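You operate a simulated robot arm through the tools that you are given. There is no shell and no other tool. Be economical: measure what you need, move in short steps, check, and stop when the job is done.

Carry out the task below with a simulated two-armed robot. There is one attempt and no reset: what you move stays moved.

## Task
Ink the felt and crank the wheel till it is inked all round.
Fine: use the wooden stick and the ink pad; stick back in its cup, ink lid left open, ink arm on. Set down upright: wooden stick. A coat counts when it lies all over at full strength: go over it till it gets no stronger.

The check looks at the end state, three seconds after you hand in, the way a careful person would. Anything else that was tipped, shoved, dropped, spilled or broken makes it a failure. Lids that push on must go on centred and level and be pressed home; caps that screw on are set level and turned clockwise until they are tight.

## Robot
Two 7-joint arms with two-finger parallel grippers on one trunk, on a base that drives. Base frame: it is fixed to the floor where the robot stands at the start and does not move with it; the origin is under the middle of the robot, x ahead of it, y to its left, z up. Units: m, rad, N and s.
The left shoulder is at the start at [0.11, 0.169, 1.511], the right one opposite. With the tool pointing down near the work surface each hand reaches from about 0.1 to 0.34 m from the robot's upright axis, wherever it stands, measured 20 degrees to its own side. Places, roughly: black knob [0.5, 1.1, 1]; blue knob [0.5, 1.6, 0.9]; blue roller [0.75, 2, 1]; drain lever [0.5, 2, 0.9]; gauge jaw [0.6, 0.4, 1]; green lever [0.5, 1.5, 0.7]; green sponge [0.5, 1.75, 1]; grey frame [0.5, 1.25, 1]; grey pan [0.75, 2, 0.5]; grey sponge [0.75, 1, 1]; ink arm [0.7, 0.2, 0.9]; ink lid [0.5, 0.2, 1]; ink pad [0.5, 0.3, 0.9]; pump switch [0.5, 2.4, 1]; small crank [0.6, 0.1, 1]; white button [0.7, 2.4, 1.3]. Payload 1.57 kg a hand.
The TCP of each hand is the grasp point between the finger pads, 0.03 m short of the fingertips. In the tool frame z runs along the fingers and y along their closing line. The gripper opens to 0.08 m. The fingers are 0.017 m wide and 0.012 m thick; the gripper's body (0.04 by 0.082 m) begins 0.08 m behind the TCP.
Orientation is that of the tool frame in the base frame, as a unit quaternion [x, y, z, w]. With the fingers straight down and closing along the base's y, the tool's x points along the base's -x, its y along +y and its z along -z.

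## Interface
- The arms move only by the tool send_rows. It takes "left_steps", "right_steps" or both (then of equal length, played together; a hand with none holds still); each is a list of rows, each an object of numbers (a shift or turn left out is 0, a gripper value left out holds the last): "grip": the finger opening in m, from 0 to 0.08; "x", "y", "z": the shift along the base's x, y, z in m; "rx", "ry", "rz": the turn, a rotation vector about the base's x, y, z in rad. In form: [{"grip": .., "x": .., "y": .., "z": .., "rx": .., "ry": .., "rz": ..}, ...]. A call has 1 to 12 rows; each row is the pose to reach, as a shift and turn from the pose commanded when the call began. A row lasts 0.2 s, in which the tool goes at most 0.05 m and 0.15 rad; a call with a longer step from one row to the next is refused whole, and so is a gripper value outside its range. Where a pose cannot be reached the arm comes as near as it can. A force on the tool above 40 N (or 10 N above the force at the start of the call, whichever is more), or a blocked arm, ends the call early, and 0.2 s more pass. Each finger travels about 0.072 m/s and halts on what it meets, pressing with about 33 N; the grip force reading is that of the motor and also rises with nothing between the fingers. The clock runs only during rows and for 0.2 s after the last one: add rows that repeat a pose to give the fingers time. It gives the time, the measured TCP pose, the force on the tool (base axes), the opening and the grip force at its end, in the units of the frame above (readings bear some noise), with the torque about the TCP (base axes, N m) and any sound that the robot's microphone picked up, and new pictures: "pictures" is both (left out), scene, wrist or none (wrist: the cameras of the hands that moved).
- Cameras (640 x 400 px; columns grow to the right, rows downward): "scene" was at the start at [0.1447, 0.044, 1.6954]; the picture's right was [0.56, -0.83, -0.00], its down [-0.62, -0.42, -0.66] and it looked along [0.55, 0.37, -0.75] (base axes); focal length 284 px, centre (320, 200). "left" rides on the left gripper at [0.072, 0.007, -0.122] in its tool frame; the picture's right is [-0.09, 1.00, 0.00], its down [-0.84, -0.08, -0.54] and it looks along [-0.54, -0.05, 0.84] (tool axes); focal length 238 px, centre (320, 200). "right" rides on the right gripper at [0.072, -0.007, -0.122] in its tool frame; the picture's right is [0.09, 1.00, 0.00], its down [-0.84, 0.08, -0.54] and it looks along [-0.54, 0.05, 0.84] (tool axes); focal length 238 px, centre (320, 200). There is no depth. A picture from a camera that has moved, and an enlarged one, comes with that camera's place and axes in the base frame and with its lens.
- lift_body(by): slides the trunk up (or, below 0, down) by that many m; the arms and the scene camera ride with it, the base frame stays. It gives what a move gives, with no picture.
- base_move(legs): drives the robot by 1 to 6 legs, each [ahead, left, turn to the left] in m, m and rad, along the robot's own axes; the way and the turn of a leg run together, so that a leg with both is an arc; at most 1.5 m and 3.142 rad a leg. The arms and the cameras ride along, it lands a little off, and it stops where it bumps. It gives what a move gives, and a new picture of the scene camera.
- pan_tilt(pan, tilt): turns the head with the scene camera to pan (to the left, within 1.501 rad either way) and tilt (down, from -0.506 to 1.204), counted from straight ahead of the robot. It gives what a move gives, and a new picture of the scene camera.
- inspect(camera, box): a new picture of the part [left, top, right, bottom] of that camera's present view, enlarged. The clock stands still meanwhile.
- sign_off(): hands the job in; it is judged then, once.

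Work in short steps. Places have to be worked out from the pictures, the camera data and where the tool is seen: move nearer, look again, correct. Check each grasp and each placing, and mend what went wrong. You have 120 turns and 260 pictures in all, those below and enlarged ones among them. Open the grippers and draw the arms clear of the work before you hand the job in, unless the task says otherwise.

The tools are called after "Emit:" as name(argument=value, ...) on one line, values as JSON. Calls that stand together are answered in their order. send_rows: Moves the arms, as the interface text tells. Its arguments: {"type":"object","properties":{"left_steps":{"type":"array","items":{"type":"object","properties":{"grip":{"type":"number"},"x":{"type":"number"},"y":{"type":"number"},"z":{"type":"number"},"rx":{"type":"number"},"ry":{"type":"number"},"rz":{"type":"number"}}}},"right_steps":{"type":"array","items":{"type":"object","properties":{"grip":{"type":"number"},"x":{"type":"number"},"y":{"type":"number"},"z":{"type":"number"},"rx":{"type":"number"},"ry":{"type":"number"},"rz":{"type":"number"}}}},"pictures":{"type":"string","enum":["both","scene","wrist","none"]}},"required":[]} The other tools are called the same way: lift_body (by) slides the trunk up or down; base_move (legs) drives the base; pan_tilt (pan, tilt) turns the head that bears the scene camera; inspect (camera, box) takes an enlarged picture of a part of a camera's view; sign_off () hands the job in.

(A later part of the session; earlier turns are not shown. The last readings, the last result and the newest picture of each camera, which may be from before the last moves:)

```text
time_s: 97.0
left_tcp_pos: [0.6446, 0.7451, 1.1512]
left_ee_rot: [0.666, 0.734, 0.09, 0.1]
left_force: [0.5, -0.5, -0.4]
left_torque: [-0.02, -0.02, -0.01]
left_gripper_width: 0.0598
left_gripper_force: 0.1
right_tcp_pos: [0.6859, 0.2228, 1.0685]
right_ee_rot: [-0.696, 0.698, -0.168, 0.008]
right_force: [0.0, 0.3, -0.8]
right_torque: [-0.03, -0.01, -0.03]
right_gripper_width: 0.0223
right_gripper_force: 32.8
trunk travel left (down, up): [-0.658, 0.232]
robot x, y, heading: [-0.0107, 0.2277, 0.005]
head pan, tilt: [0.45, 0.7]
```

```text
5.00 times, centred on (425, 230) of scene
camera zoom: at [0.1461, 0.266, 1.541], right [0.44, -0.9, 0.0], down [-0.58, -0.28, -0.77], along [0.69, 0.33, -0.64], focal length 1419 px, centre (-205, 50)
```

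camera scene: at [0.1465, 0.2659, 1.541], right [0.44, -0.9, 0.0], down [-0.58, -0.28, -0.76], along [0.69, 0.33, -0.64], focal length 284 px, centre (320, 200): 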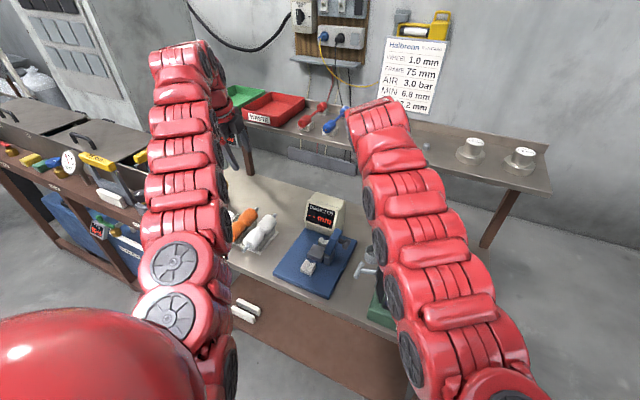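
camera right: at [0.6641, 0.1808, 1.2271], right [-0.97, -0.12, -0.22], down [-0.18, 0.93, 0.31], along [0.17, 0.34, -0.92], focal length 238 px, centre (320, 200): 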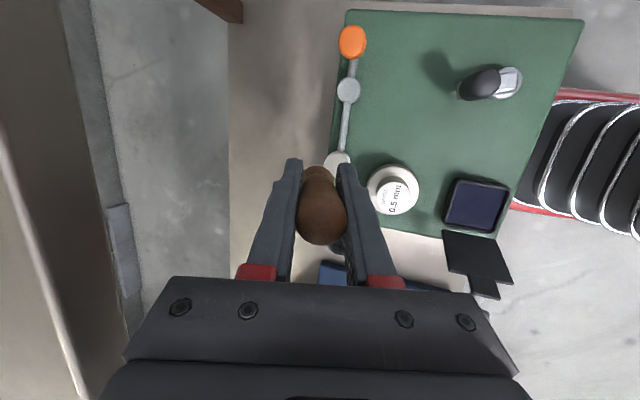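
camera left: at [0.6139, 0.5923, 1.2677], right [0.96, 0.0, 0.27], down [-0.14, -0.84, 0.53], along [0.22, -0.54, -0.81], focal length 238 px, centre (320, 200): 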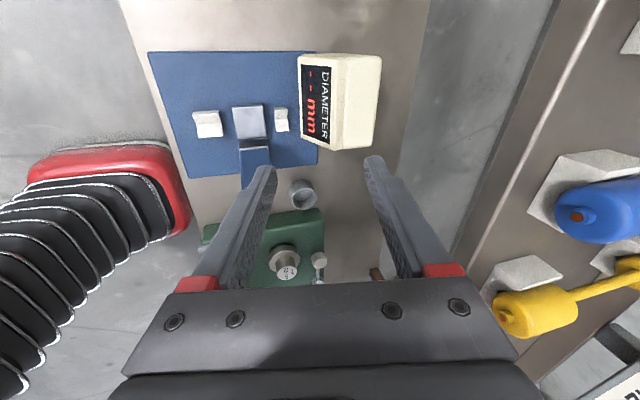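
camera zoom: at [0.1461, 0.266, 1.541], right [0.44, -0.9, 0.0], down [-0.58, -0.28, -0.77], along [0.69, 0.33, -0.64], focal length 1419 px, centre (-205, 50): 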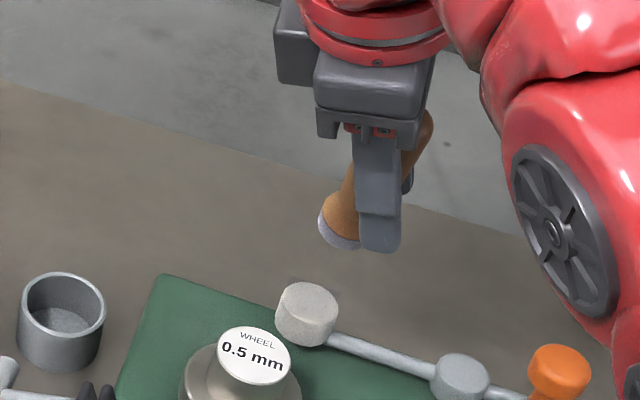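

Tip is now paler and the felt faintly greyer: ink is transferring but more load is needed. I re-dip by shifting only the base (same arm pose): back 0.161, left 0.025.

Emit:
send_rows(right_steps=[{"z": 0.03}], pictures="none")

Emit:
base_move(legs=[[-0.161, 0.025, 0]])

Emit:
inspect(camera="right", box=[230, 100, 410, 260])

```text
time_s: 97.4
left_tcp_pos: [0.644, 0.7468, 1.1516]
left_ee_rot: [0.667, 0.733, 0.09, 0.1]
left_force: [-0.4, -0.1, -0.4]
left_torque: [-0.02, 0.02, -0.01]
left_gripper_width: 0.06
left_gripper_force: 0.0
right_tcp_pos: [0.6861, 0.2218, 1.1]
right_ee_rot: [-0.695, 0.699, -0.168, 0.008]
right_force: [-0.2, 0.8, -1.8]
right_torque: [0.0, 0.0, 0.0]
right_gripper_width: 0.0223
right_gripper_force: 32.8
trunk travel left (down, up): [-0.658, 0.232]
robot x, y, heading: [-0.0095, 0.2307, 0.006]
head pan, tilt: [0.45, 0.7]
```

```text
time_s: 98.8
left_tcp_pos: [0.4851, 0.771, 1.1511]
left_ee_rot: [0.667, 0.733, 0.089, 0.099]
left_force: [0.6, 0.6, 0.5]
left_torque: [0.01, 0.04, 0.01]
left_gripper_width: 0.06
left_gripper_force: 0.1
right_tcp_pos: [0.5267, 0.2469, 1.0983]
right_ee_rot: [-0.696, 0.698, -0.168, 0.009]
right_force: [-0.3, -0.2, -1.5]
right_torque: [-0.02, 0.03, -0.02]
right_gripper_width: 0.022
right_gripper_force: 33.2
trunk travel left (down, up): [-0.658, 0.232]
robot x, y, heading: [-0.1708, 0.2504, 0.001]
head pan, tilt: [0.45, 0.7]
camera scene: at [-0.0128, 0.2905, 1.5408], right [0.44, -0.9, 0.0], down [-0.58, -0.28, -0.76], along [0.69, 0.34, -0.64], focal length 284 px, centre (320, 200)
```

scene: 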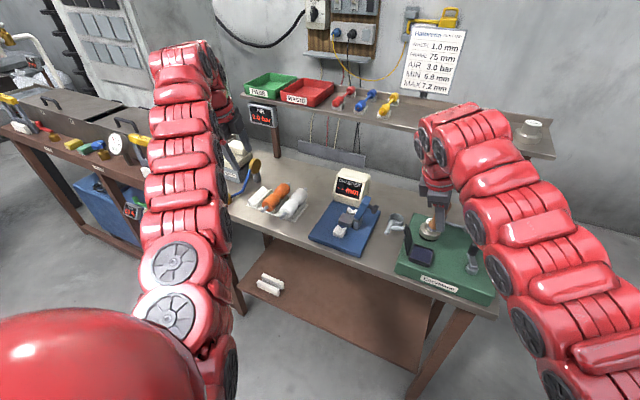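

```text
2.50 times, centred on (320, 180) of right
camera zoom: at [0.5009, 0.2036, 1.2306], right [-0.97, -0.12, -0.22], down [-0.18, 0.93, 0.31], along [0.17, 0.34, -0.92], focal length 596 px, centre (320, 250)
```

zoom: 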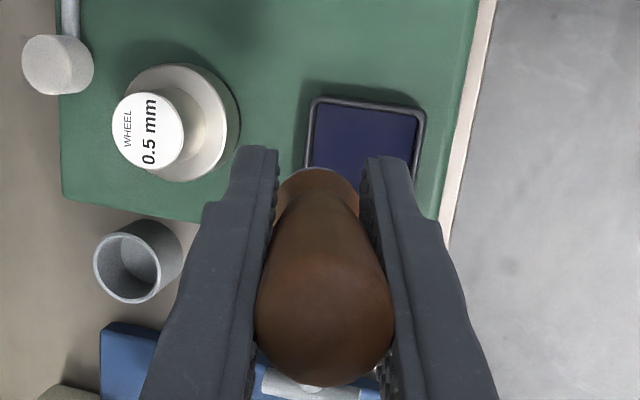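

Positioned right above the pad. Dip, rub for a while, lift, and look at the tip.

Emit:
send_rows(right_steps=[{"z": -0.04}, {"z": -0.075}, {"z": -0.09}, {"z": -0.097}, {"z": -0.103}, {"z": -0.103, "x": 0.006}, {"z": -0.103, "x": -0.006}, {"z": -0.103, "y": 0.004}, {"z": -0.103, "y": -0.006}, {"z": -0.103}, {"z": -0.06}, {"z": -0.02}], pictures="none")

Emit:
inspect(camera="scene", box=[380, 170, 480, 280])

```text
time_s: 101.4
left_tcp_pos: [0.4849, 0.7699, 1.152]
left_ee_rot: [0.667, 0.733, 0.09, 0.1]
left_force: [-0.2, 0.4, -0.2]
left_torque: [-0.01, 0.01, 0.0]
left_gripper_width: 0.06
left_gripper_force: 0.0
right_tcp_pos: [0.5262, 0.2483, 1.0797]
right_ee_rot: [-0.697, 0.697, -0.169, 0.009]
right_force: [0.8, -0.6, -0.4]
right_torque: [-0.04, 0.0, -0.01]
right_gripper_width: 0.0225
right_gripper_force: 33.1
trunk travel left (down, up): [-0.658, 0.232]
robot x, y, heading: [-0.1696, 0.2534, 0.002]
head pan, tilt: [0.45, 0.7]
```

```text
3.64 times, centred on (430, 225) of scene
camera zoom: at [-0.014, 0.2904, 1.541], right [0.44, -0.9, 0.0], down [-0.58, -0.28, -0.77], along [0.69, 0.34, -0.64], focal length 1032 px, centre (-80, 109)
```

zoom: 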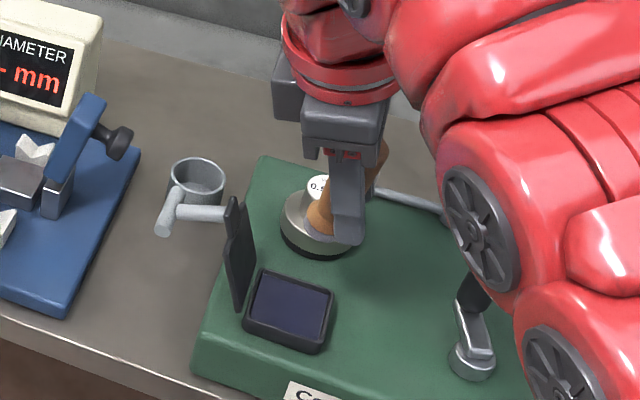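

Zoom to see whether the tip took up ink.

Emit:
inspect(camera="scene", box=[415, 205, 455, 245])

Emit:
send_rows(right_steps=[{"z": -0.03}, {"z": -0.055}, {"z": -0.068}, {"z": -0.076}, {"z": -0.082}, {"z": -0.087}], pictures="none")

Emit:
inspect(camera="scene", box=[405, 215, 465, 275])

```text
10.00 times, centred on (435, 225) of scene
camera zoom: at [-0.014, 0.2904, 1.541], right [0.44, -0.9, 0.0], down [-0.58, -0.28, -0.77], along [0.69, 0.34, -0.64], focal length 2837 px, centre (-830, -50)
```

zoom: 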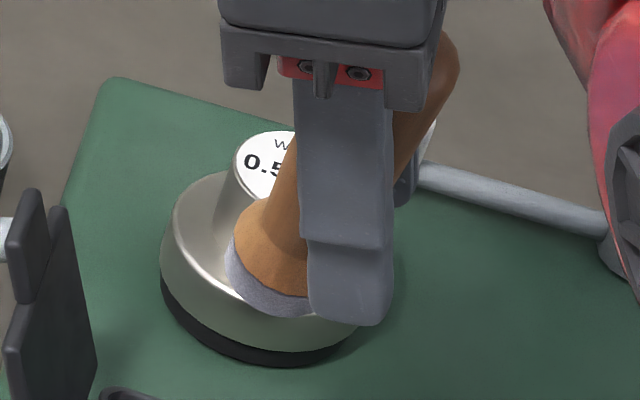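

```text
time_s: 102.8
left_tcp_pos: [0.4821, 0.7707, 1.1531]
left_ee_rot: [0.667, 0.733, 0.09, 0.099]
left_force: [0.2, 0.6, 0.7]
left_torque: [0.0, 0.01, -0.01]
left_gripper_width: 0.0602
left_gripper_force: 0.1
right_tcp_pos: [0.5259, 0.2456, 0.9948]
right_ee_rot: [-0.695, 0.698, -0.171, 0.011]
right_force: [-1.4, -1.8, 23.1]
right_torque: [0.04, 0.08, 0.0]
right_gripper_width: 0.0221
right_gripper_force: 33.1
trunk travel left (down, up): [-0.658, 0.232]
robot x, y, heading: [-0.17, 0.2525, 0.005]
head pan, tilt: [0.45, 0.7]
```

```text
6.67 times, centred on (435, 245) of scene
camera zoom: at [-0.0171, 0.2901, 1.5418], right [0.44, -0.9, 0.0], down [-0.58, -0.28, -0.77], along [0.69, 0.34, -0.64], focal length 1892 px, centre (-447, -100)
```

zoom: 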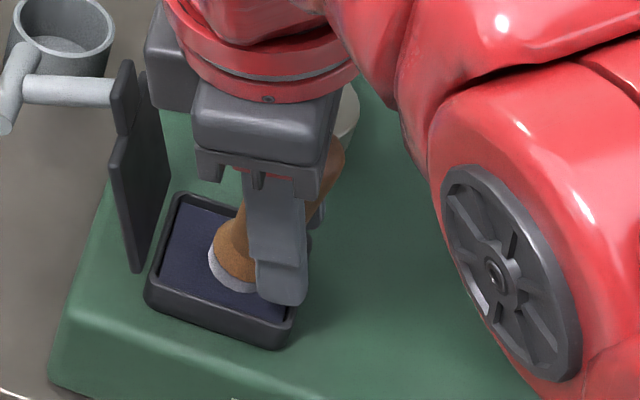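

Contact confirmed now (23 N). Rub with longer strokes here, then lift and look.

Emit:
send_rows(right_steps=[{"x": 0.007}, {"x": 0.007, "y": -0.006}, {"x": 0.0, "y": -0.008}, {"x": -0.007, "y": -0.006}, {"x": -0.008}, {"x": -0.006, "y": 0.004}, {"y": 0.005}, {"x": 0.006, "y": 0.003}, {"x": 0.0}, {"x": 0.0}, {"z": 0.03}, {"z": 0.08}], pictures="none")

Emit:
inspect(camera="scene", box=[415, 205, 455, 245])

```text
time_s: 105.4
left_tcp_pos: [0.4839, 0.7702, 1.1527]
left_ee_rot: [0.667, 0.732, 0.09, 0.1]
left_force: [0.0, 0.9, 0.4]
left_torque: [0.0, -0.04, 0.05]
left_gripper_width: 0.0597
left_gripper_force: 0.1
right_tcp_pos: [0.5254, 0.2468, 1.0715]
right_ee_rot: [-0.695, 0.699, -0.168, 0.008]
right_force: [0.4, 0.8, -0.2]
right_torque: [0.01, -0.02, -0.01]
right_gripper_width: 0.0223
right_gripper_force: 32.9
trunk travel left (down, up): [-0.658, 0.232]
robot x, y, heading: [-0.1704, 0.2566, 0.001]
head pan, tilt: [0.45, 0.7]
```

```text
10.00 times, centred on (435, 225) of scene
camera zoom: at [-0.0145, 0.2904, 1.541], right [0.44, -0.9, 0.0], down [-0.58, -0.28, -0.77], along [0.69, 0.34, -0.64], focal length 2837 px, centre (-830, -50)
```

zoom: 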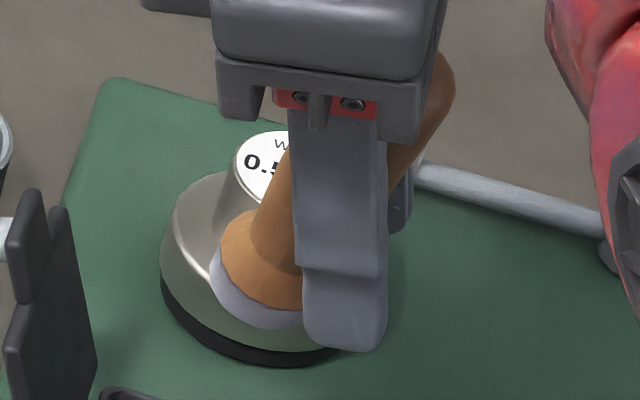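

The stick has slid back and leans ~30° in the grip, so its face no longer meets the pad squarely. I'll drop it into its cup and regrasp it upright: carry it over the cup.

Emit:
send_rows(right_steps=[{"z": 0.03}, {"z": 0.04}], pictures="none")

Emit:
base_move(legs=[[0.153, 0, 0], [0, 0.092, 0]])

Emit:
send_rows(right_steps=[{"z": -0.04}, {"z": -0.08}, {"z": -0.105}], pictures="wrist")

Emit:
inspect(camera="scene", box=[360, 150, 480, 270])

```text
time_s: 106.0
left_tcp_pos: [0.4856, 0.7713, 1.151]
left_ee_rot: [0.667, 0.733, 0.09, 0.1]
left_force: [-0.2, 0.3, 0.2]
left_torque: [-0.01, -0.02, 0.0]
left_gripper_width: 0.0599
left_gripper_force: 0.0
right_tcp_pos: [0.5266, 0.2456, 1.1115]
right_ee_rot: [-0.696, 0.698, -0.168, 0.009]
right_force: [-0.3, 0.0, -0.6]
right_torque: [-0.03, -0.01, -0.02]
right_gripper_width: 0.022
right_gripper_force: 33.2
trunk travel left (down, up): [-0.658, 0.232]
robot x, y, heading: [-0.1727, 0.2503, 0.002]
head pan, tilt: [0.45, 0.7]
```

```text
time_s: 108.1
left_tcp_pos: [0.6421, 0.8617, 1.1507]
left_ee_rot: [0.667, 0.733, 0.089, 0.099]
left_force: [0.4, 0.0, 0.3]
left_torque: [-0.03, -0.01, -0.01]
left_gripper_width: 0.0597
left_gripper_force: 0.0
right_tcp_pos: [0.6819, 0.3362, 1.1111]
right_ee_rot: [-0.695, 0.699, -0.168, 0.008]
right_force: [0.2, 0.3, 0.9]
right_torque: [-0.03, 0.02, -0.02]
right_gripper_width: 0.022
right_gripper_force: 33.1
trunk travel left (down, up): [-0.658, 0.232]
robot x, y, heading: [-0.013, 0.3425, 0.003]
head pan, tilt: [0.45, 0.7]
camera scene: at [0.1428, 0.3814, 1.5408], right [0.44, -0.9, 0.0], down [-0.58, -0.28, -0.76], along [0.69, 0.34, -0.64], focal length 284 px, centre (320, 200)
```

scene: 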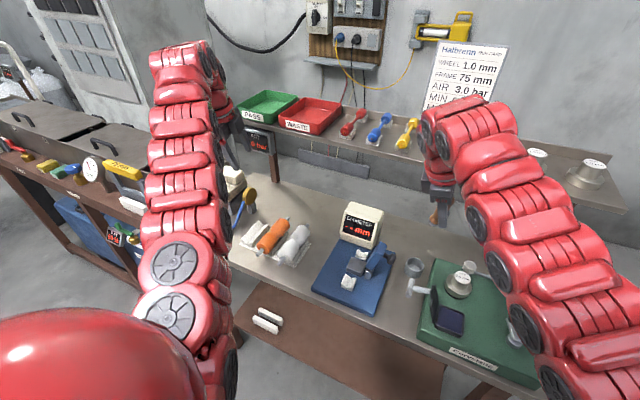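

```text
time_s: 108.9
left_tcp_pos: [0.6406, 0.8614, 1.1507]
left_ee_rot: [0.667, 0.733, 0.089, 0.099]
left_force: [-0.2, 0.4, 0.5]
left_torque: [-0.01, 0.03, -0.01]
left_gripper_width: 0.0599
left_gripper_force: 0.1
right_tcp_pos: [0.6817, 0.3367, 1.0071]
right_ee_rot: [-0.696, 0.698, -0.167, 0.009]
right_force: [0.4, 0.3, -0.8]
right_torque: [0.03, 0.02, 0.0]
right_gripper_width: 0.0221
right_gripper_force: 33.1
trunk travel left (down, up): [-0.658, 0.232]
robot x, y, heading: [-0.0165, 0.345, -0.0]
head pan, tilt: [0.45, 0.7]
camera right: at [0.6566, 0.2934, 1.14], right [-0.97, -0.12, -0.23], down [-0.18, 0.93, 0.31], along [0.18, 0.34, -0.92], focal length 238 px, centre (320, 200)
```

right: 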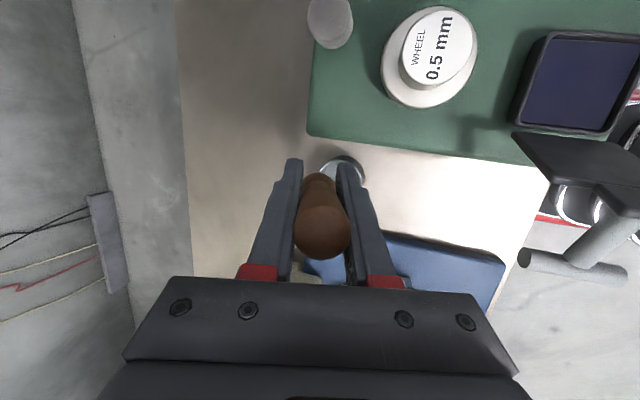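

```text
3.33 times, centred on (420, 210) of scene
camera zoom: at [0.1422, 0.3809, 1.5409], right [0.44, -0.9, 0.0], down [-0.58, -0.28, -0.76], along [0.69, 0.34, -0.64], focal length 946 px, centre (-13, 167)
```

zoom: 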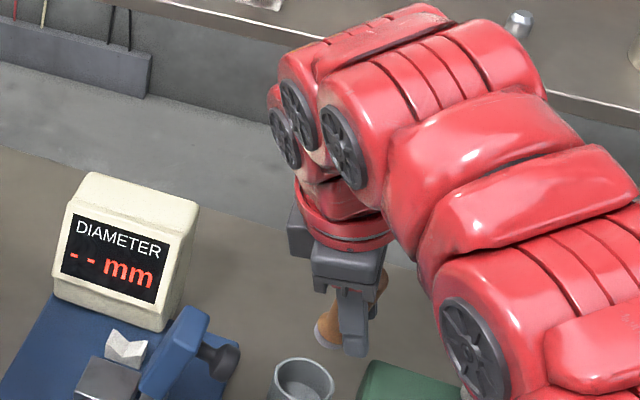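

Tip is nearly over the cup. Shift (−6, +5 mm), lower till the fingers are just above the rim, and release.

Emit:
send_rows(right_steps=[{"x": -0.006, "y": 0.005, "z": -0.02}, {"x": -0.006, "y": 0.005, "z": -0.04}, {"x": -0.006, "y": 0.005, "z": -0.05}], pictures="none")

Emit:
inspect(camera="scene", box=[390, 220, 450, 280])

Emit:
inspect(camera="right", box=[260, 120, 400, 240])

```text
time_s: 109.7
left_tcp_pos: [0.6411, 0.8627, 1.1514]
left_ee_rot: [0.667, 0.733, 0.09, 0.099]
left_force: [-1.1, -0.1, 0.2]
left_torque: [0.01, -0.02, -0.01]
left_gripper_width: 0.06
left_gripper_force: 0.1
right_tcp_pos: [0.6764, 0.3419, 0.9565]
right_ee_rot: [-0.696, 0.698, -0.168, 0.009]
right_force: [0.9, 0.3, -0.5]
right_torque: [0.01, -0.04, -0.01]
right_gripper_width: 0.0217
right_gripper_force: 32.7
trunk travel left (down, up): [-0.658, 0.232]
robot x, y, heading: [-0.0113, 0.3481, 0.003]
head pan, tilt: [0.45, 0.7]
```

```text
6.67 times, centred on (420, 250) of scene
camera zoom: at [0.142, 0.3814, 1.5409], right [0.44, -0.9, 0.0], down [-0.58, -0.28, -0.76], along [0.69, 0.34, -0.64], focal length 1892 px, centre (-347, -133)
```

zoom: 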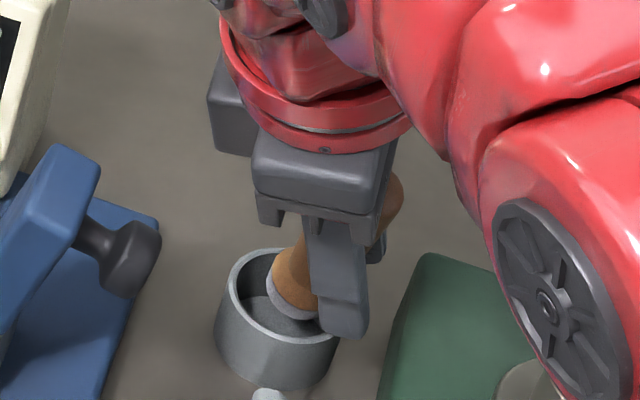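

```text
3.33 times, centred on (330, 180) of right
camera zoom: at [0.6505, 0.2982, 1.0893], right [-0.97, -0.12, -0.23], down [-0.18, 0.93, 0.31], along [0.17, 0.34, -0.92], focal length 794 px, centre (287, 267)
```

zoom: 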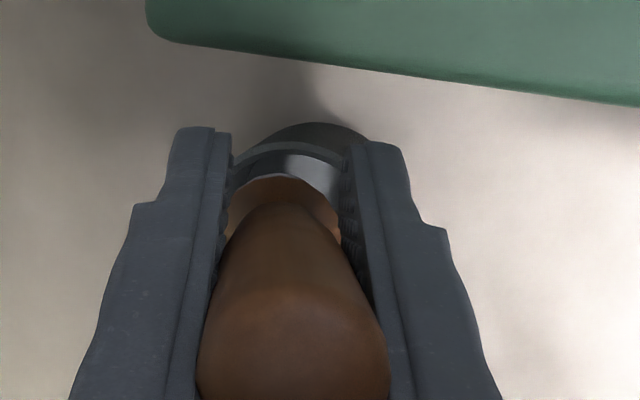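

The tip is inside the cup's mouth. Release and retreat upward along the fingers.

Emit:
send_rows(right_steps=[{"grip": 0.05}, {"grip": 0.05}, {"grip": 0.05}, {"x": -0.004, "y": 0.004, "z": 0.018}, {"x": -0.01, "y": 0.01, "z": 0.045}, {"x": -0.018, "y": 0.018, "z": 0.085}, {"x": -0.025, "y": 0.02, "z": 0.12}], pictures="wrist")

Emit:
inspect(camera="scene", box=[380, 210, 460, 290])

```text
time_s: 111.3
left_tcp_pos: [0.6393, 0.8616, 1.1511]
left_ee_rot: [0.667, 0.733, 0.089, 0.099]
left_force: [-0.3, 0.4, 0.0]
left_torque: [0.0, 0.0, 0.03]
left_gripper_width: 0.0599
left_gripper_force: 0.0
right_tcp_pos: [0.6513, 0.362, 1.0784]
right_ee_rot: [-0.697, 0.698, -0.168, 0.009]
right_force: [0.5, -0.5, -0.4]
right_torque: [0.01, 0.01, -0.01]
right_gripper_width: 0.0502
right_gripper_force: 0.1
trunk travel left (down, up): [-0.658, 0.232]
robot x, y, heading: [-0.0157, 0.3451, 0.005]
head pan, tilt: [0.45, 0.7]
camera right: at [0.6245, 0.3184, 1.2103], right [-0.97, -0.11, -0.23], down [-0.18, 0.93, 0.31], along [0.18, 0.34, -0.92], focal length 238 px, centre (320, 200)
```

right: 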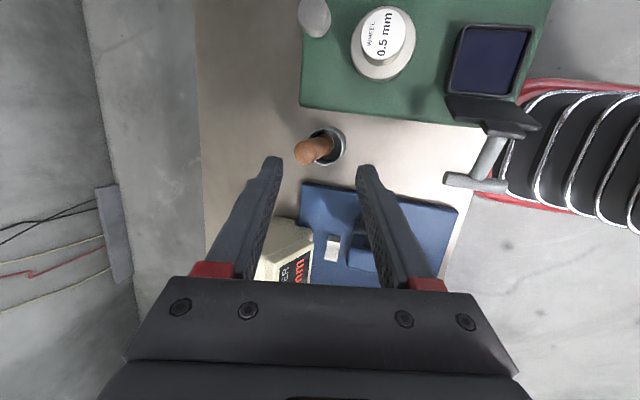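

```text
5.00 times, centred on (420, 250) of scene
camera zoom: at [0.1415, 0.3812, 1.541], right [0.44, -0.9, 0.0], down [-0.58, -0.28, -0.77], along [0.69, 0.34, -0.64], focal length 1419 px, centre (-180, -50)
```

zoom: 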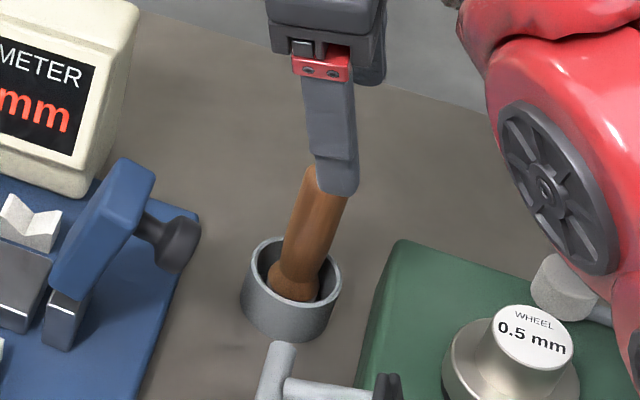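

The stick stands in the cup leaning a little toward +x. Regrasp it higher up with the same hand orientation (closing along x straightens it).

Emit:
send_rows(right_steps=[{"grip": 0.06, "x": 0.016, "y": 0.018, "z": -0.027}, {"x": 0.022, "y": 0.012, "z": -0.055}, {"x": 0.03, "y": 0.005, "z": -0.085}, {"x": 0.036, "y": 0.0, "z": -0.107}, {"x": 0.038, "y": -0.002, "z": -0.118}], pictures="none")

Emit:
inspect(camera="scene", box=[380, 210, 460, 290])

Emit:
inspect(camera="right", box=[240, 100, 400, 240])

```text
time_s: 112.5
left_tcp_pos: [0.6405, 0.8615, 1.151]
left_ee_rot: [0.667, 0.733, 0.089, 0.099]
left_force: [0.6, -0.2, -0.6]
left_torque: [0.0, 0.0, 0.02]
left_gripper_width: 0.0602
left_gripper_force: 0.0
right_tcp_pos: [0.6877, 0.3581, 0.9569]
right_ee_rot: [-0.697, 0.697, -0.168, 0.009]
right_force: [-0.2, -0.1, 0.6]
right_torque: [-0.02, -0.02, 0.02]
right_gripper_width: 0.0602
right_gripper_force: 0.1
trunk travel left (down, up): [-0.658, 0.232]
robot x, y, heading: [-0.0116, 0.3427, -0.001]
head pan, tilt: [0.45, 0.7]
```

```text
5.00 times, centred on (420, 250) of scene
camera zoom: at [0.1419, 0.3807, 1.541], right [0.44, -0.9, 0.0], down [-0.58, -0.28, -0.76], along [0.69, 0.34, -0.64], focal length 1419 px, centre (-180, -50)
```

zoom: 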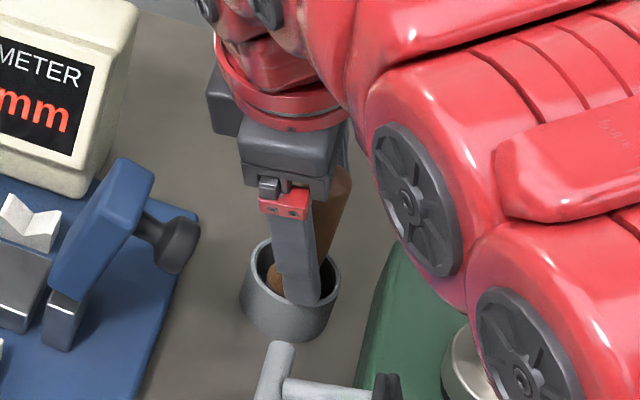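

```text
2.86 times, centred on (320, 170) of right
camera zoom: at [0.6628, 0.3148, 1.0903], right [-0.97, -0.12, -0.22], down [-0.18, 0.93, 0.31], along [0.17, 0.34, -0.92], focal length 681 px, centre (320, 286)
```

zoom: 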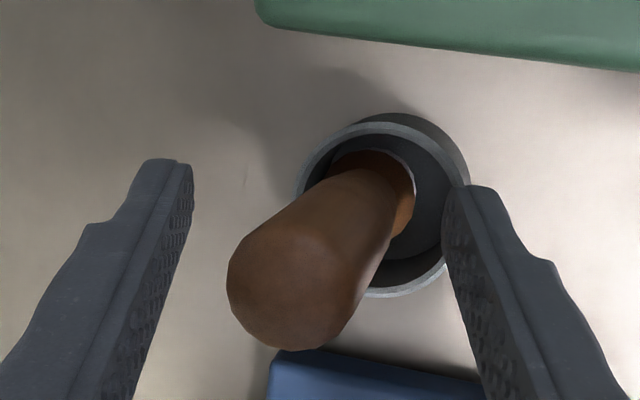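

The stick is between the fingers; close slowly to straighten and grip it.

Emit:
send_rows(right_steps=[{"grip": 0.04}, {"grip": 0.03}, {"grip": 0.0}, {"grip": 0.0}, {"grip": 0.0}], pictures="none")

Emit:
send_rows(right_steps=[{"z": 0.03}, {"z": 0.06}, {"z": 0.1}, {"z": 0.13}], pictures="none")

Emit:
inspect(camera="scene", box=[380, 180, 480, 290])

```text
time_s: 113.7
left_tcp_pos: [0.6359, 0.8612, 1.1522]
left_ee_rot: [0.666, 0.733, 0.091, 0.1]
left_force: [0.6, -0.7, -0.3]
left_torque: [-0.02, -0.02, 0.0]
left_gripper_width: 0.0601
left_gripper_force: 0.0
right_tcp_pos: [0.6845, 0.3599, 0.9573]
right_ee_rot: [-0.697, 0.698, -0.165, 0.007]
right_force: [-32.2, -0.8, -12.2]
right_torque: [0.0, 2.03, -0.05]
right_gripper_width: 0.0285
right_gripper_force: 33.2
trunk travel left (down, up): [-0.658, 0.232]
robot x, y, heading: [-0.0155, 0.3411, 0.003]
head pan, tilt: [0.45, 0.7]
```

```text
time_s: 114.7
left_tcp_pos: [0.6408, 0.8607, 1.1506]
left_ee_rot: [0.667, 0.733, 0.09, 0.099]
left_force: [0.0, -0.4, -0.1]
left_torque: [0.02, 0.01, -0.03]
left_gripper_width: 0.0598
left_gripper_force: 0.1
right_tcp_pos: [0.69, 0.3593, 1.0899]
right_ee_rot: [-0.696, 0.698, -0.168, 0.009]
right_force: [0.1, 0.2, -0.5]
right_torque: [0.01, 0.02, -0.02]
right_gripper_width: 0.022
right_gripper_force: 33.4
trunk travel left (down, up): [-0.658, 0.232]
robot x, y, heading: [-0.0137, 0.3438, 0.003]
head pan, tilt: [0.45, 0.7]
```

```text
3.64 times, centred on (430, 235) of scene
camera zoom: at [0.1425, 0.3815, 1.5409], right [0.44, -0.9, 0.0], down [-0.58, -0.28, -0.76], along [0.69, 0.34, -0.64], focal length 1032 px, centre (-80, 73)
```

zoom: 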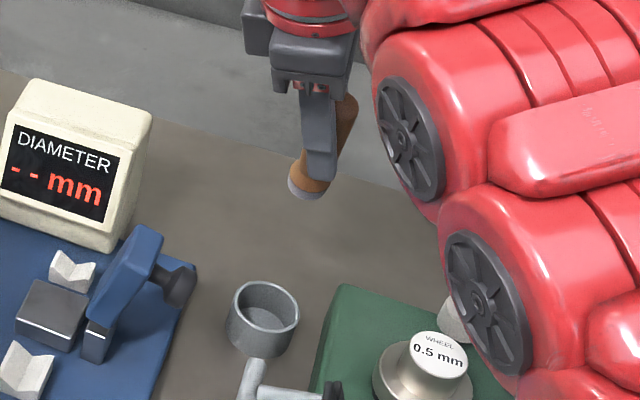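

Regrasped with the tip well below the fingers and nearly in line. Straighten it a bit more and drive to the pad (first right, then back).

Emit:
send_rows(right_steps=[{"rx": -0.07, "ry": 0.05, "z": 0.01}, {"rx": -0.15, "ry": 0.1, "z": 0.02}], pictures="none")

Emit:
base_move(legs=[[0, -0.106, 0], [-0.158, 0, 0]])

Emit:
inspect(camera="scene", box=[390, 190, 480, 280])

Emit:
inspect(camera="right", box=[230, 80, 430, 260])

```text
time_s: 115.3
left_tcp_pos: [0.6413, 0.8597, 1.152]
left_ee_rot: [0.667, 0.733, 0.09, 0.099]
left_force: [-0.9, 0.4, 0.9]
left_torque: [0.05, 0.04, 0.04]
left_gripper_width: 0.0599
left_gripper_force: 0.1
right_tcp_pos: [0.6745, 0.3399, 1.1297]
right_ee_rot: [0.702, -0.683, 0.186, 0.077]
right_force: [-0.3, -1.0, -0.8]
right_torque: [0.03, -0.01, 0.01]
right_gripper_width: 0.0221
right_gripper_force: 32.8
right hand out of reach, approached as far as the arm can: row 2
trunk travel left (down, up): [-0.658, 0.232]
robot x, y, heading: [-0.0157, 0.3416, 0.005]
head pan, tilt: [0.45, 0.7]
```

```text
time_s: 117.5
left_tcp_pos: [0.482, 0.7579, 1.1507]
left_ee_rot: [0.665, 0.735, 0.09, 0.099]
left_force: [0.3, 0.3, -0.4]
left_torque: [0.05, 0.01, 0.01]
left_gripper_width: 0.0601
left_gripper_force: 0.2
right_tcp_pos: [0.5178, 0.242, 1.1287]
right_ee_rot: [0.704, -0.681, 0.185, 0.078]
right_force: [0.5, -0.1, -0.1]
right_torque: [0.0, -0.02, -0.01]
right_gripper_width: 0.0218
right_gripper_force: 32.9
trunk travel left (down, up): [-0.658, 0.232]
robot x, y, heading: [-0.1689, 0.2382, 0.011]
head pan, tilt: [0.45, 0.7]
camera scene: at [-0.0147, 0.2762, 1.5408], right [0.44, -0.9, 0.0], down [-0.58, -0.29, -0.76], along [0.69, 0.34, -0.64], focal length 284 px, centre (320, 200)
```

scene: 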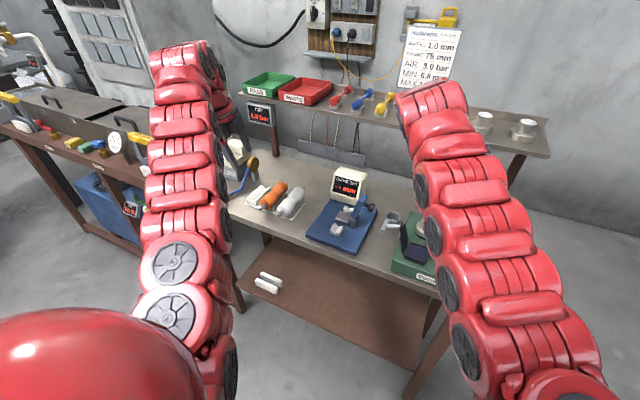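

```text
4.44 times, centred on (435, 235) of scene
camera zoom: at [-0.0147, 0.2762, 1.5408], right [0.44, -0.9, 0.0], down [-0.58, -0.29, -0.76], along [0.69, 0.34, -0.64], focal length 1261 px, centre (-191, 44)
```

zoom: 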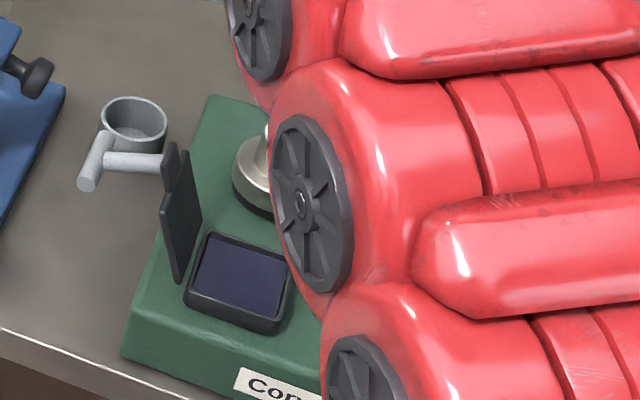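

```text
2.22 times, centred on (330, 170) of right
camera zoom: at [0.5056, 0.2175, 1.2679], right [-0.98, -0.14, -0.11], down [-0.16, 0.97, 0.18], along [0.08, 0.2, -0.98], focal length 530 px, centre (298, 267)
```

zoom: 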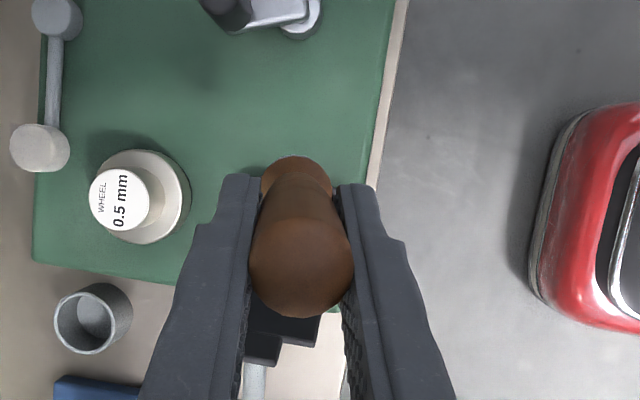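

Shift (+12, +14 mm) and lower onto the pad, watching the force.

Emit:
send_rows(right_steps=[{"x": 0.006, "y": 0.007, "z": -0.04}, {"x": 0.012, "y": 0.014, "z": -0.08}, {"x": 0.012, "y": 0.014, "z": -0.098}, {"x": 0.012, "y": 0.014, "z": -0.106}, {"x": 0.012, "y": 0.014, "z": -0.111}, {"x": 0.012, "y": 0.014, "z": -0.115}], pictures="none")

Emit:
inspect(camera="right", box=[230, 80, 430, 260])

Emit:
inspect(camera="scene", box=[410, 200, 480, 280])

```text
time_s: 118.9
left_tcp_pos: [0.4787, 0.7587, 1.1521]
left_ee_rot: [0.665, 0.735, 0.09, 0.1]
left_force: [0.2, 0.2, 0.2]
left_torque: [0.0, -0.02, 0.01]
left_gripper_width: 0.0602
left_gripper_force: 0.1
right_tcp_pos: [0.5285, 0.2539, 1.0177]
right_ee_rot: [0.704, -0.682, 0.186, 0.076]
right_force: [-1.8, 1.9, 18.0]
right_torque: [-0.23, 0.05, -0.02]
right_gripper_width: 0.0218
right_gripper_force: 32.8
trunk travel left (down, up): [-0.658, 0.232]
robot x, y, heading: [-0.1709, 0.2377, 0.014]
head pan, tilt: [0.45, 0.7]
```

```text
2.22 times, centred on (330, 170) of right
camera zoom: at [0.5162, 0.2312, 1.157], right [-0.98, -0.15, -0.11], down [-0.16, 0.97, 0.18], along [0.08, 0.2, -0.98], focal length 530 px, centre (298, 267)
```

zoom: 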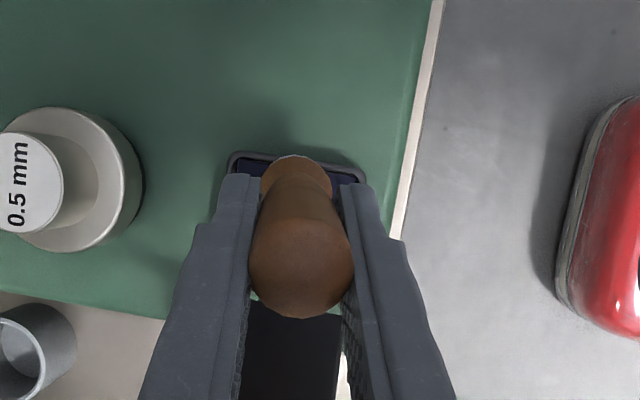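

```text
5.00 times, centred on (445, 240) of scene
camera zoom: at [-0.018, 0.2763, 1.5415], right [0.44, -0.9, 0.0], down [-0.58, -0.29, -0.77], along [0.69, 0.34, -0.64], focal length 1419 px, centre (-305, 0)
```

zoom: 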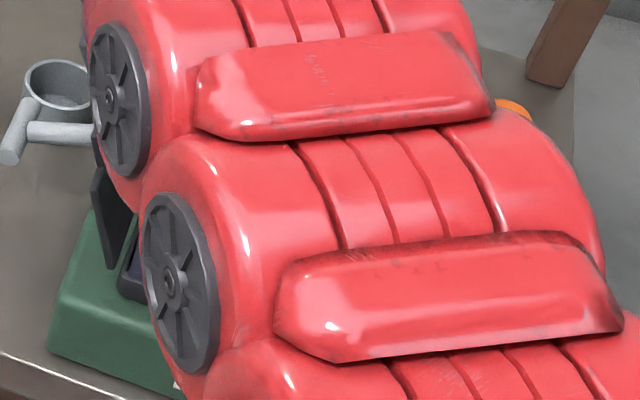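

Contact, but at the rim on the −y side. Lift 1 cm, shift +13 mm in y, lower into the pad and rub.

Emit:
send_rows(right_steps=[{"z": 0.012}, {"z": 0.012, "y": 0.013}, {"z": 0.0, "y": 0.013}, {"z": -0.006, "y": 0.013}, {"z": -0.01, "y": 0.013}, {"z": -0.01, "y": 0.013}, {"z": -0.01, "y": 0.013}], pictures="none")

Emit:
send_rows(right_steps=[{"x": 0.004}, {"x": 0.004}, {"x": -0.004}, {"x": -0.004}, {"y": 0.003}, {"y": -0.004}, {"z": 0.0}, {"z": 0.03}, {"z": 0.07}, {"z": 0.1}], pictures="none")

Emit:
inspect(camera="right", box=[230, 60, 430, 260])

```text
time_s: 120.5
left_tcp_pos: [0.478, 0.7586, 1.1525]
left_ee_rot: [0.665, 0.735, 0.091, 0.099]
left_force: [-0.6, -0.1, 0.3]
left_torque: [-0.01, 0.01, 0.0]
left_gripper_width: 0.0599
left_gripper_force: 0.1
right_tcp_pos: [0.5237, 0.2675, 1.0051]
right_ee_rot: [0.704, -0.681, 0.185, 0.076]
right_force: [-0.1, 4.3, 23.4]
right_torque: [0.1, 0.0, 0.04]
right_gripper_width: 0.0213
right_gripper_force: 33.0
right hand out of reach, approached as far as the arm can: row 2, 3, 4, 5, 6, 7
trunk travel left (down, up): [-0.658, 0.232]
robot x, y, heading: [-0.1678, 0.237, 0.009]
head pan, tilt: [0.45, 0.7]
```

```text
time_s: 122.7
left_tcp_pos: [0.4804, 0.7584, 1.1508]
left_ee_rot: [0.665, 0.734, 0.089, 0.101]
left_force: [-1.2, 0.0, 0.2]
left_torque: [-0.01, 0.01, 0.01]
left_gripper_width: 0.0597
left_gripper_force: 0.1
right_tcp_pos: [0.5045, 0.2733, 1.0883]
right_ee_rot: [0.703, -0.682, 0.185, 0.077]
right_force: [0.4, 0.7, -0.4]
right_torque: [0.0, -0.04, 0.0]
right_gripper_width: 0.0209
right_gripper_force: 33.2
right hand out of reach, approached as far as the arm can: row 1, 9, 10
trunk travel left (down, up): [-0.658, 0.232]
robot x, y, heading: [-0.1703, 0.2357, 0.004]
head pan, tilt: [0.45, 0.7]
```

```text
2.00 times, centred on (330, 160) of right
camera zoom: at [0.4923, 0.2495, 1.2274], right [-0.98, -0.14, -0.11], down [-0.16, 0.97, 0.18], along [0.08, 0.19, -0.98], focal length 477 px, centre (300, 280)
```

zoom: 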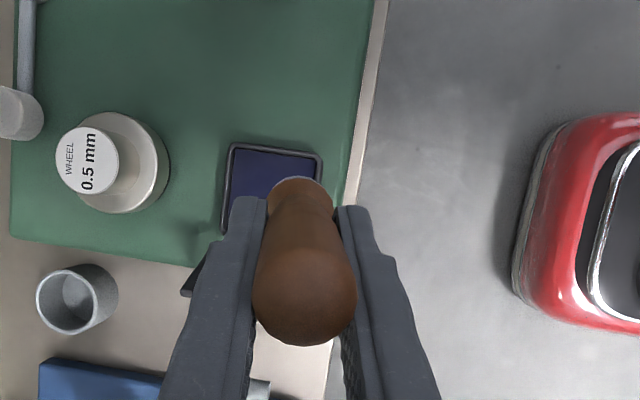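

Dipped squarely now. Drive to the felt (right 0.036, ahead 0.165) and position the tip above it.

Emit:
base_move(legs=[[0, -0.036, 0], [0.165, 0, 0]])

Emit:
send_rows(right_steps=[{"x": 0.012, "z": -0.01}, {"x": 0.02, "z": -0.02}], pictures="wrist")

Emit:
inspect(camera="scene", box=[400, 190, 480, 270])

```text
time_s: 124.6
left_tcp_pos: [0.6414, 0.7259, 1.1512]
left_ee_rot: [0.664, 0.735, 0.09, 0.099]
left_force: [-0.3, 0.2, -0.5]
left_torque: [0.03, -0.01, 0.01]
left_gripper_width: 0.06
left_gripper_force: 0.1
right_tcp_pos: [0.6678, 0.24, 1.0882]
right_ee_rot: [0.705, -0.68, 0.185, 0.078]
right_force: [0.1, -0.1, -0.2]
right_torque: [-0.01, 0.02, 0.0]
right_gripper_width: 0.0213
right_gripper_force: 32.9
trunk travel left (down, up): [-0.658, 0.232]
robot x, y, heading: [-0.0064, 0.2011, 0.01]
head pan, tilt: [0.45, 0.7]
camera scene: at [0.1474, 0.2424, 1.541], right [0.45, -0.9, 0.0], down [-0.58, -0.29, -0.76], along [0.68, 0.34, -0.64], focal length 284 px, centre (320, 200)
```

scene: 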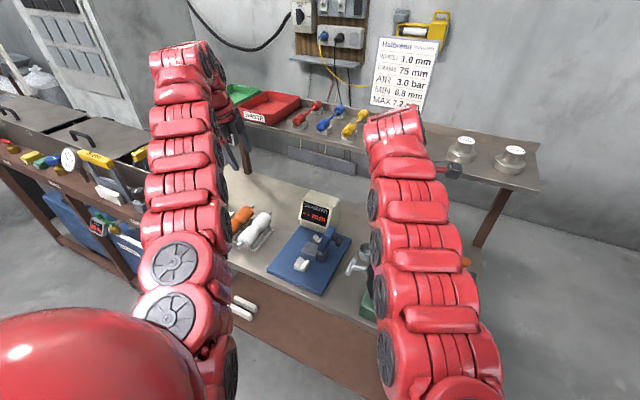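

```text
time_s: 125.2
left_tcp_pos: [0.6437, 0.7259, 1.1508]
left_ee_rot: [0.663, 0.736, 0.09, 0.1]
left_force: [-0.6, 0.0, -0.1]
left_torque: [0.03, 0.04, 0.0]
left_gripper_width: 0.0602
left_gripper_force: 0.0
right_tcp_pos: [0.6806, 0.2362, 1.0681]
right_ee_rot: [0.705, -0.68, 0.185, 0.078]
right_force: [0.4, 0.2, 0.2]
right_torque: [0.01, 0.01, -0.01]
right_gripper_width: 0.0215
right_gripper_force: 33.0
right hand out of reach, approached as far as the arm can: row 2
trunk travel left (down, up): [-0.658, 0.232]
robot x, y, heading: [-0.0087, 0.2045, 0.012]
head pan, tilt: [0.45, 0.7]
camera right: at [0.668, 0.2136, 1.2077], right [-0.98, -0.15, -0.11], down [-0.17, 0.97, 0.18], along [0.08, 0.19, -0.98], focal length 238 px, centre (320, 200)
```

right: 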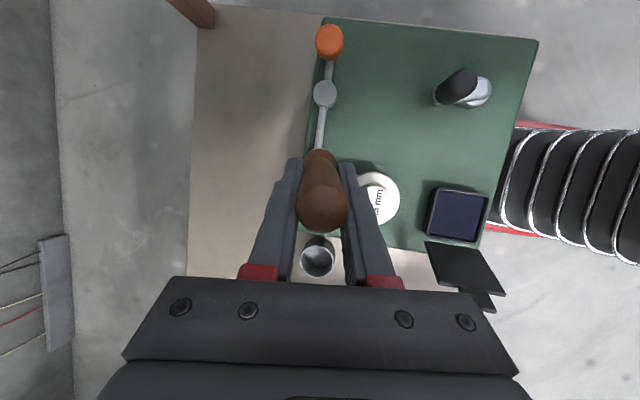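

```text
5.00 times, centred on (440, 230) of scene
camera zoom: at [0.148, 0.2431, 1.5409], right [0.45, -0.9, 0.0], down [-0.58, -0.29, -0.76], along [0.68, 0.34, -0.64], focal length 1419 px, centre (-280, 50)
```

zoom: 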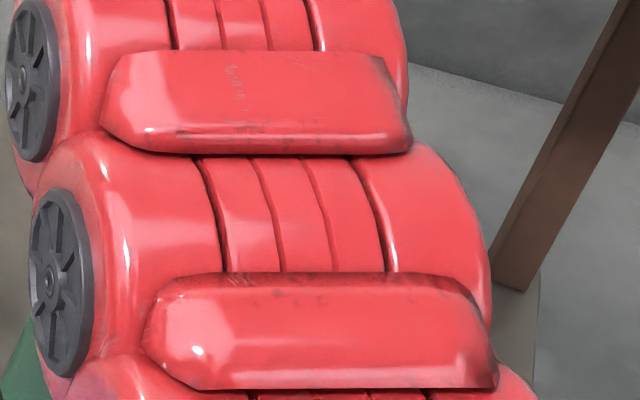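

The felt lies right below the tip, ~1 cm further in +x. Lean slightly (ry −0.1), and lower onto it.

Emit:
send_rows(right_steps=[{"ry": -0.1, "x": 0.004}, {"ry": -0.1, "x": 0.004, "z": -0.025}, {"ry": -0.1, "x": 0.004, "z": -0.04}, {"ry": -0.1, "x": 0.004, "z": -0.047}, {"ry": -0.1, "x": 0.004, "z": -0.053}, {"ry": -0.1, "x": 0.004, "z": -0.058}], pictures="none")

Emit:
send_rows(right_steps=[{"x": 0.004}, {"x": 0.004}, {"x": -0.004}, {"x": -0.004}, {"y": 0.005}, {"y": 0.005}, {"y": -0.005}, {"y": -0.005}, {"z": 0.0}, {"z": 0.0}, {"z": 0.03}, {"z": 0.07}], pictures="none")

Emit:
pan_tilt(pan=0.1, tilt=0.8)

```text
time_s: 126.6
left_tcp_pos: [0.641, 0.7265, 1.1532]
left_ee_rot: [0.663, 0.736, 0.09, 0.1]
left_force: [0.4, 0.0, -0.2]
left_torque: [0.01, 0.04, 0.03]
left_gripper_width: 0.0599
left_gripper_force: 0.0
right_tcp_pos: [0.683, 0.2377, 1.013]
right_ee_rot: [0.694, -0.684, 0.223, 0.041]
right_force: [1.4, 1.3, 25.3]
right_torque: [-0.01, -0.21, 0.02]
right_gripper_width: 0.0215
right_gripper_force: 33.4
trunk travel left (down, up): [-0.658, 0.232]
robot x, y, heading: [-0.0089, 0.2059, 0.016]
head pan, tilt: [0.45, 0.7]
```

```text
time_s: 129.2
left_tcp_pos: [0.6411, 0.7252, 1.1513]
left_ee_rot: [0.663, 0.736, 0.091, 0.099]
left_force: [0.1, 0.4, 0.7]
left_torque: [0.02, -0.02, -0.03]
left_gripper_width: 0.06
left_gripper_force: 0.0
right_tcp_pos: [0.6842, 0.237, 1.0788]
right_ee_rot: [0.695, -0.683, 0.22, 0.043]
right_force: [0.2, 0.8, -0.3]
right_torque: [0.0, 0.02, 0.0]
right_gripper_width: 0.0208
right_gripper_force: 33.1
trunk travel left (down, up): [-0.658, 0.232]
robot x, y, heading: [-0.004, 0.2052, 0.01]
head pan, tilt: [0.45, 0.7]
```

```text
time_s: 130.0
left_tcp_pos: [0.6423, 0.7267, 1.1501]
left_ee_rot: [0.664, 0.736, 0.09, 0.099]
left_force: [0.0, -1.0, 0.2]
left_torque: [0.01, 0.02, 0.0]
left_gripper_width: 0.0598
left_gripper_force: 0.0
right_tcp_pos: [0.6852, 0.2361, 1.0775]
right_ee_rot: [0.695, -0.683, 0.22, 0.043]
right_force: [-0.4, 0.4, 0.0]
right_torque: [-0.01, 0.02, 0.0]
right_gripper_width: 0.0207
right_gripper_force: 33.7
trunk travel left (down, up): [-0.658, 0.232]
robot x, y, heading: [-0.0099, 0.2004, 0.01]
head pan, tilt: [0.099, 0.799]
camera scene: at [0.152, 0.2134, 1.5327], right [0.11, -0.99, 0.0], down [-0.71, -0.08, -0.7], along [0.69, 0.08, -0.72], focal length 284 px, centre (320, 200)
```

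scene: 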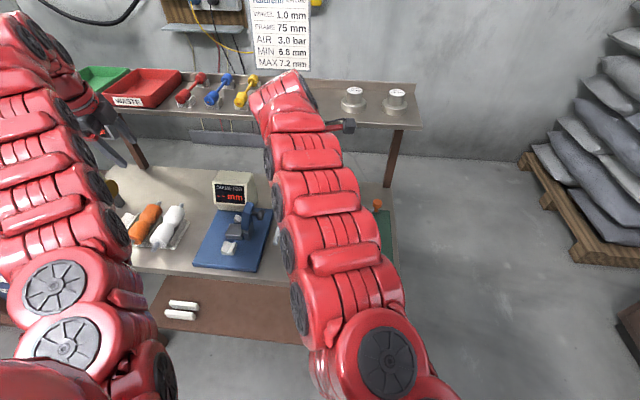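

Good 25 N contact. Move the hand toward the cup side to view the felt.

Emit:
send_rows(right_steps=[{"z": 0.02, "y": 0.03}, {"z": 0.03, "y": 0.06}, {"z": 0.03, "y": 0.09}, {"z": 0.03, "y": 0.115}], pictures="wrist")

Emit:
inspect(camera="right", box=[260, 20, 420, 160])

```text
time_s: 131.0
left_tcp_pos: [0.6415, 0.7256, 1.1512]
left_ee_rot: [0.665, 0.735, 0.089, 0.101]
left_force: [-0.4, 0.2, -0.1]
left_torque: [0.0, -0.02, -0.01]
left_gripper_width: 0.0601
left_gripper_force: 0.1
right_tcp_pos: [0.6244, 0.3189, 1.1038]
right_ee_rot: [0.694, -0.684, 0.222, 0.044]
right_force: [-1.8, 0.5, -0.5]
right_torque: [0.01, -0.02, -0.01]
right_gripper_width: 0.021
right_gripper_force: 33.0
right hand out of reach, approached as far as the arm can: row 2, 3, 4
trunk travel left (down, up): [-0.658, 0.232]
robot x, y, heading: [-0.0083, 0.204, 0.011]
head pan, tilt: [0.099, 0.799]
camera right: at [0.5988, 0.2953, 1.2415], right [-0.97, -0.15, -0.21], down [-0.18, 0.97, 0.16], along [0.18, 0.19, -0.97], focal length 238 px, centre (320, 200)
```

right: 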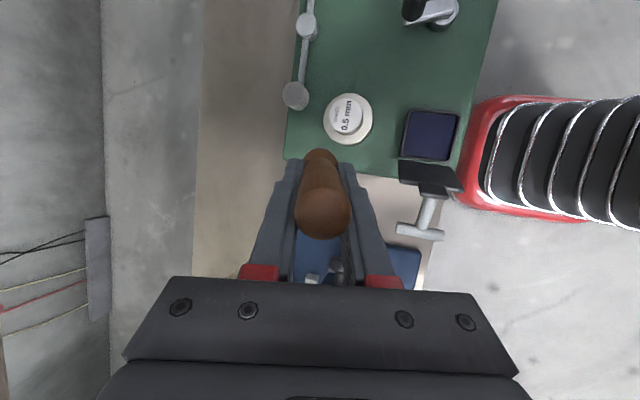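

```text
2.86 times, centred on (340, 90) of right
camera zoom: at [0.5988, 0.2953, 1.2415], right [-0.97, -0.15, -0.21], down [-0.18, 0.97, 0.16], along [0.18, 0.19, -0.97], focal length 681 px, centre (263, 514)
```

zoom: 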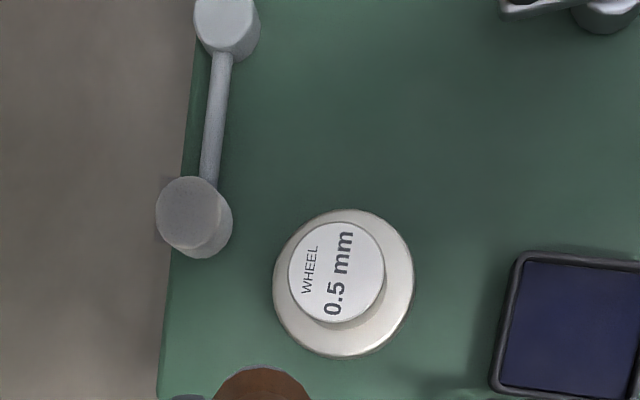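

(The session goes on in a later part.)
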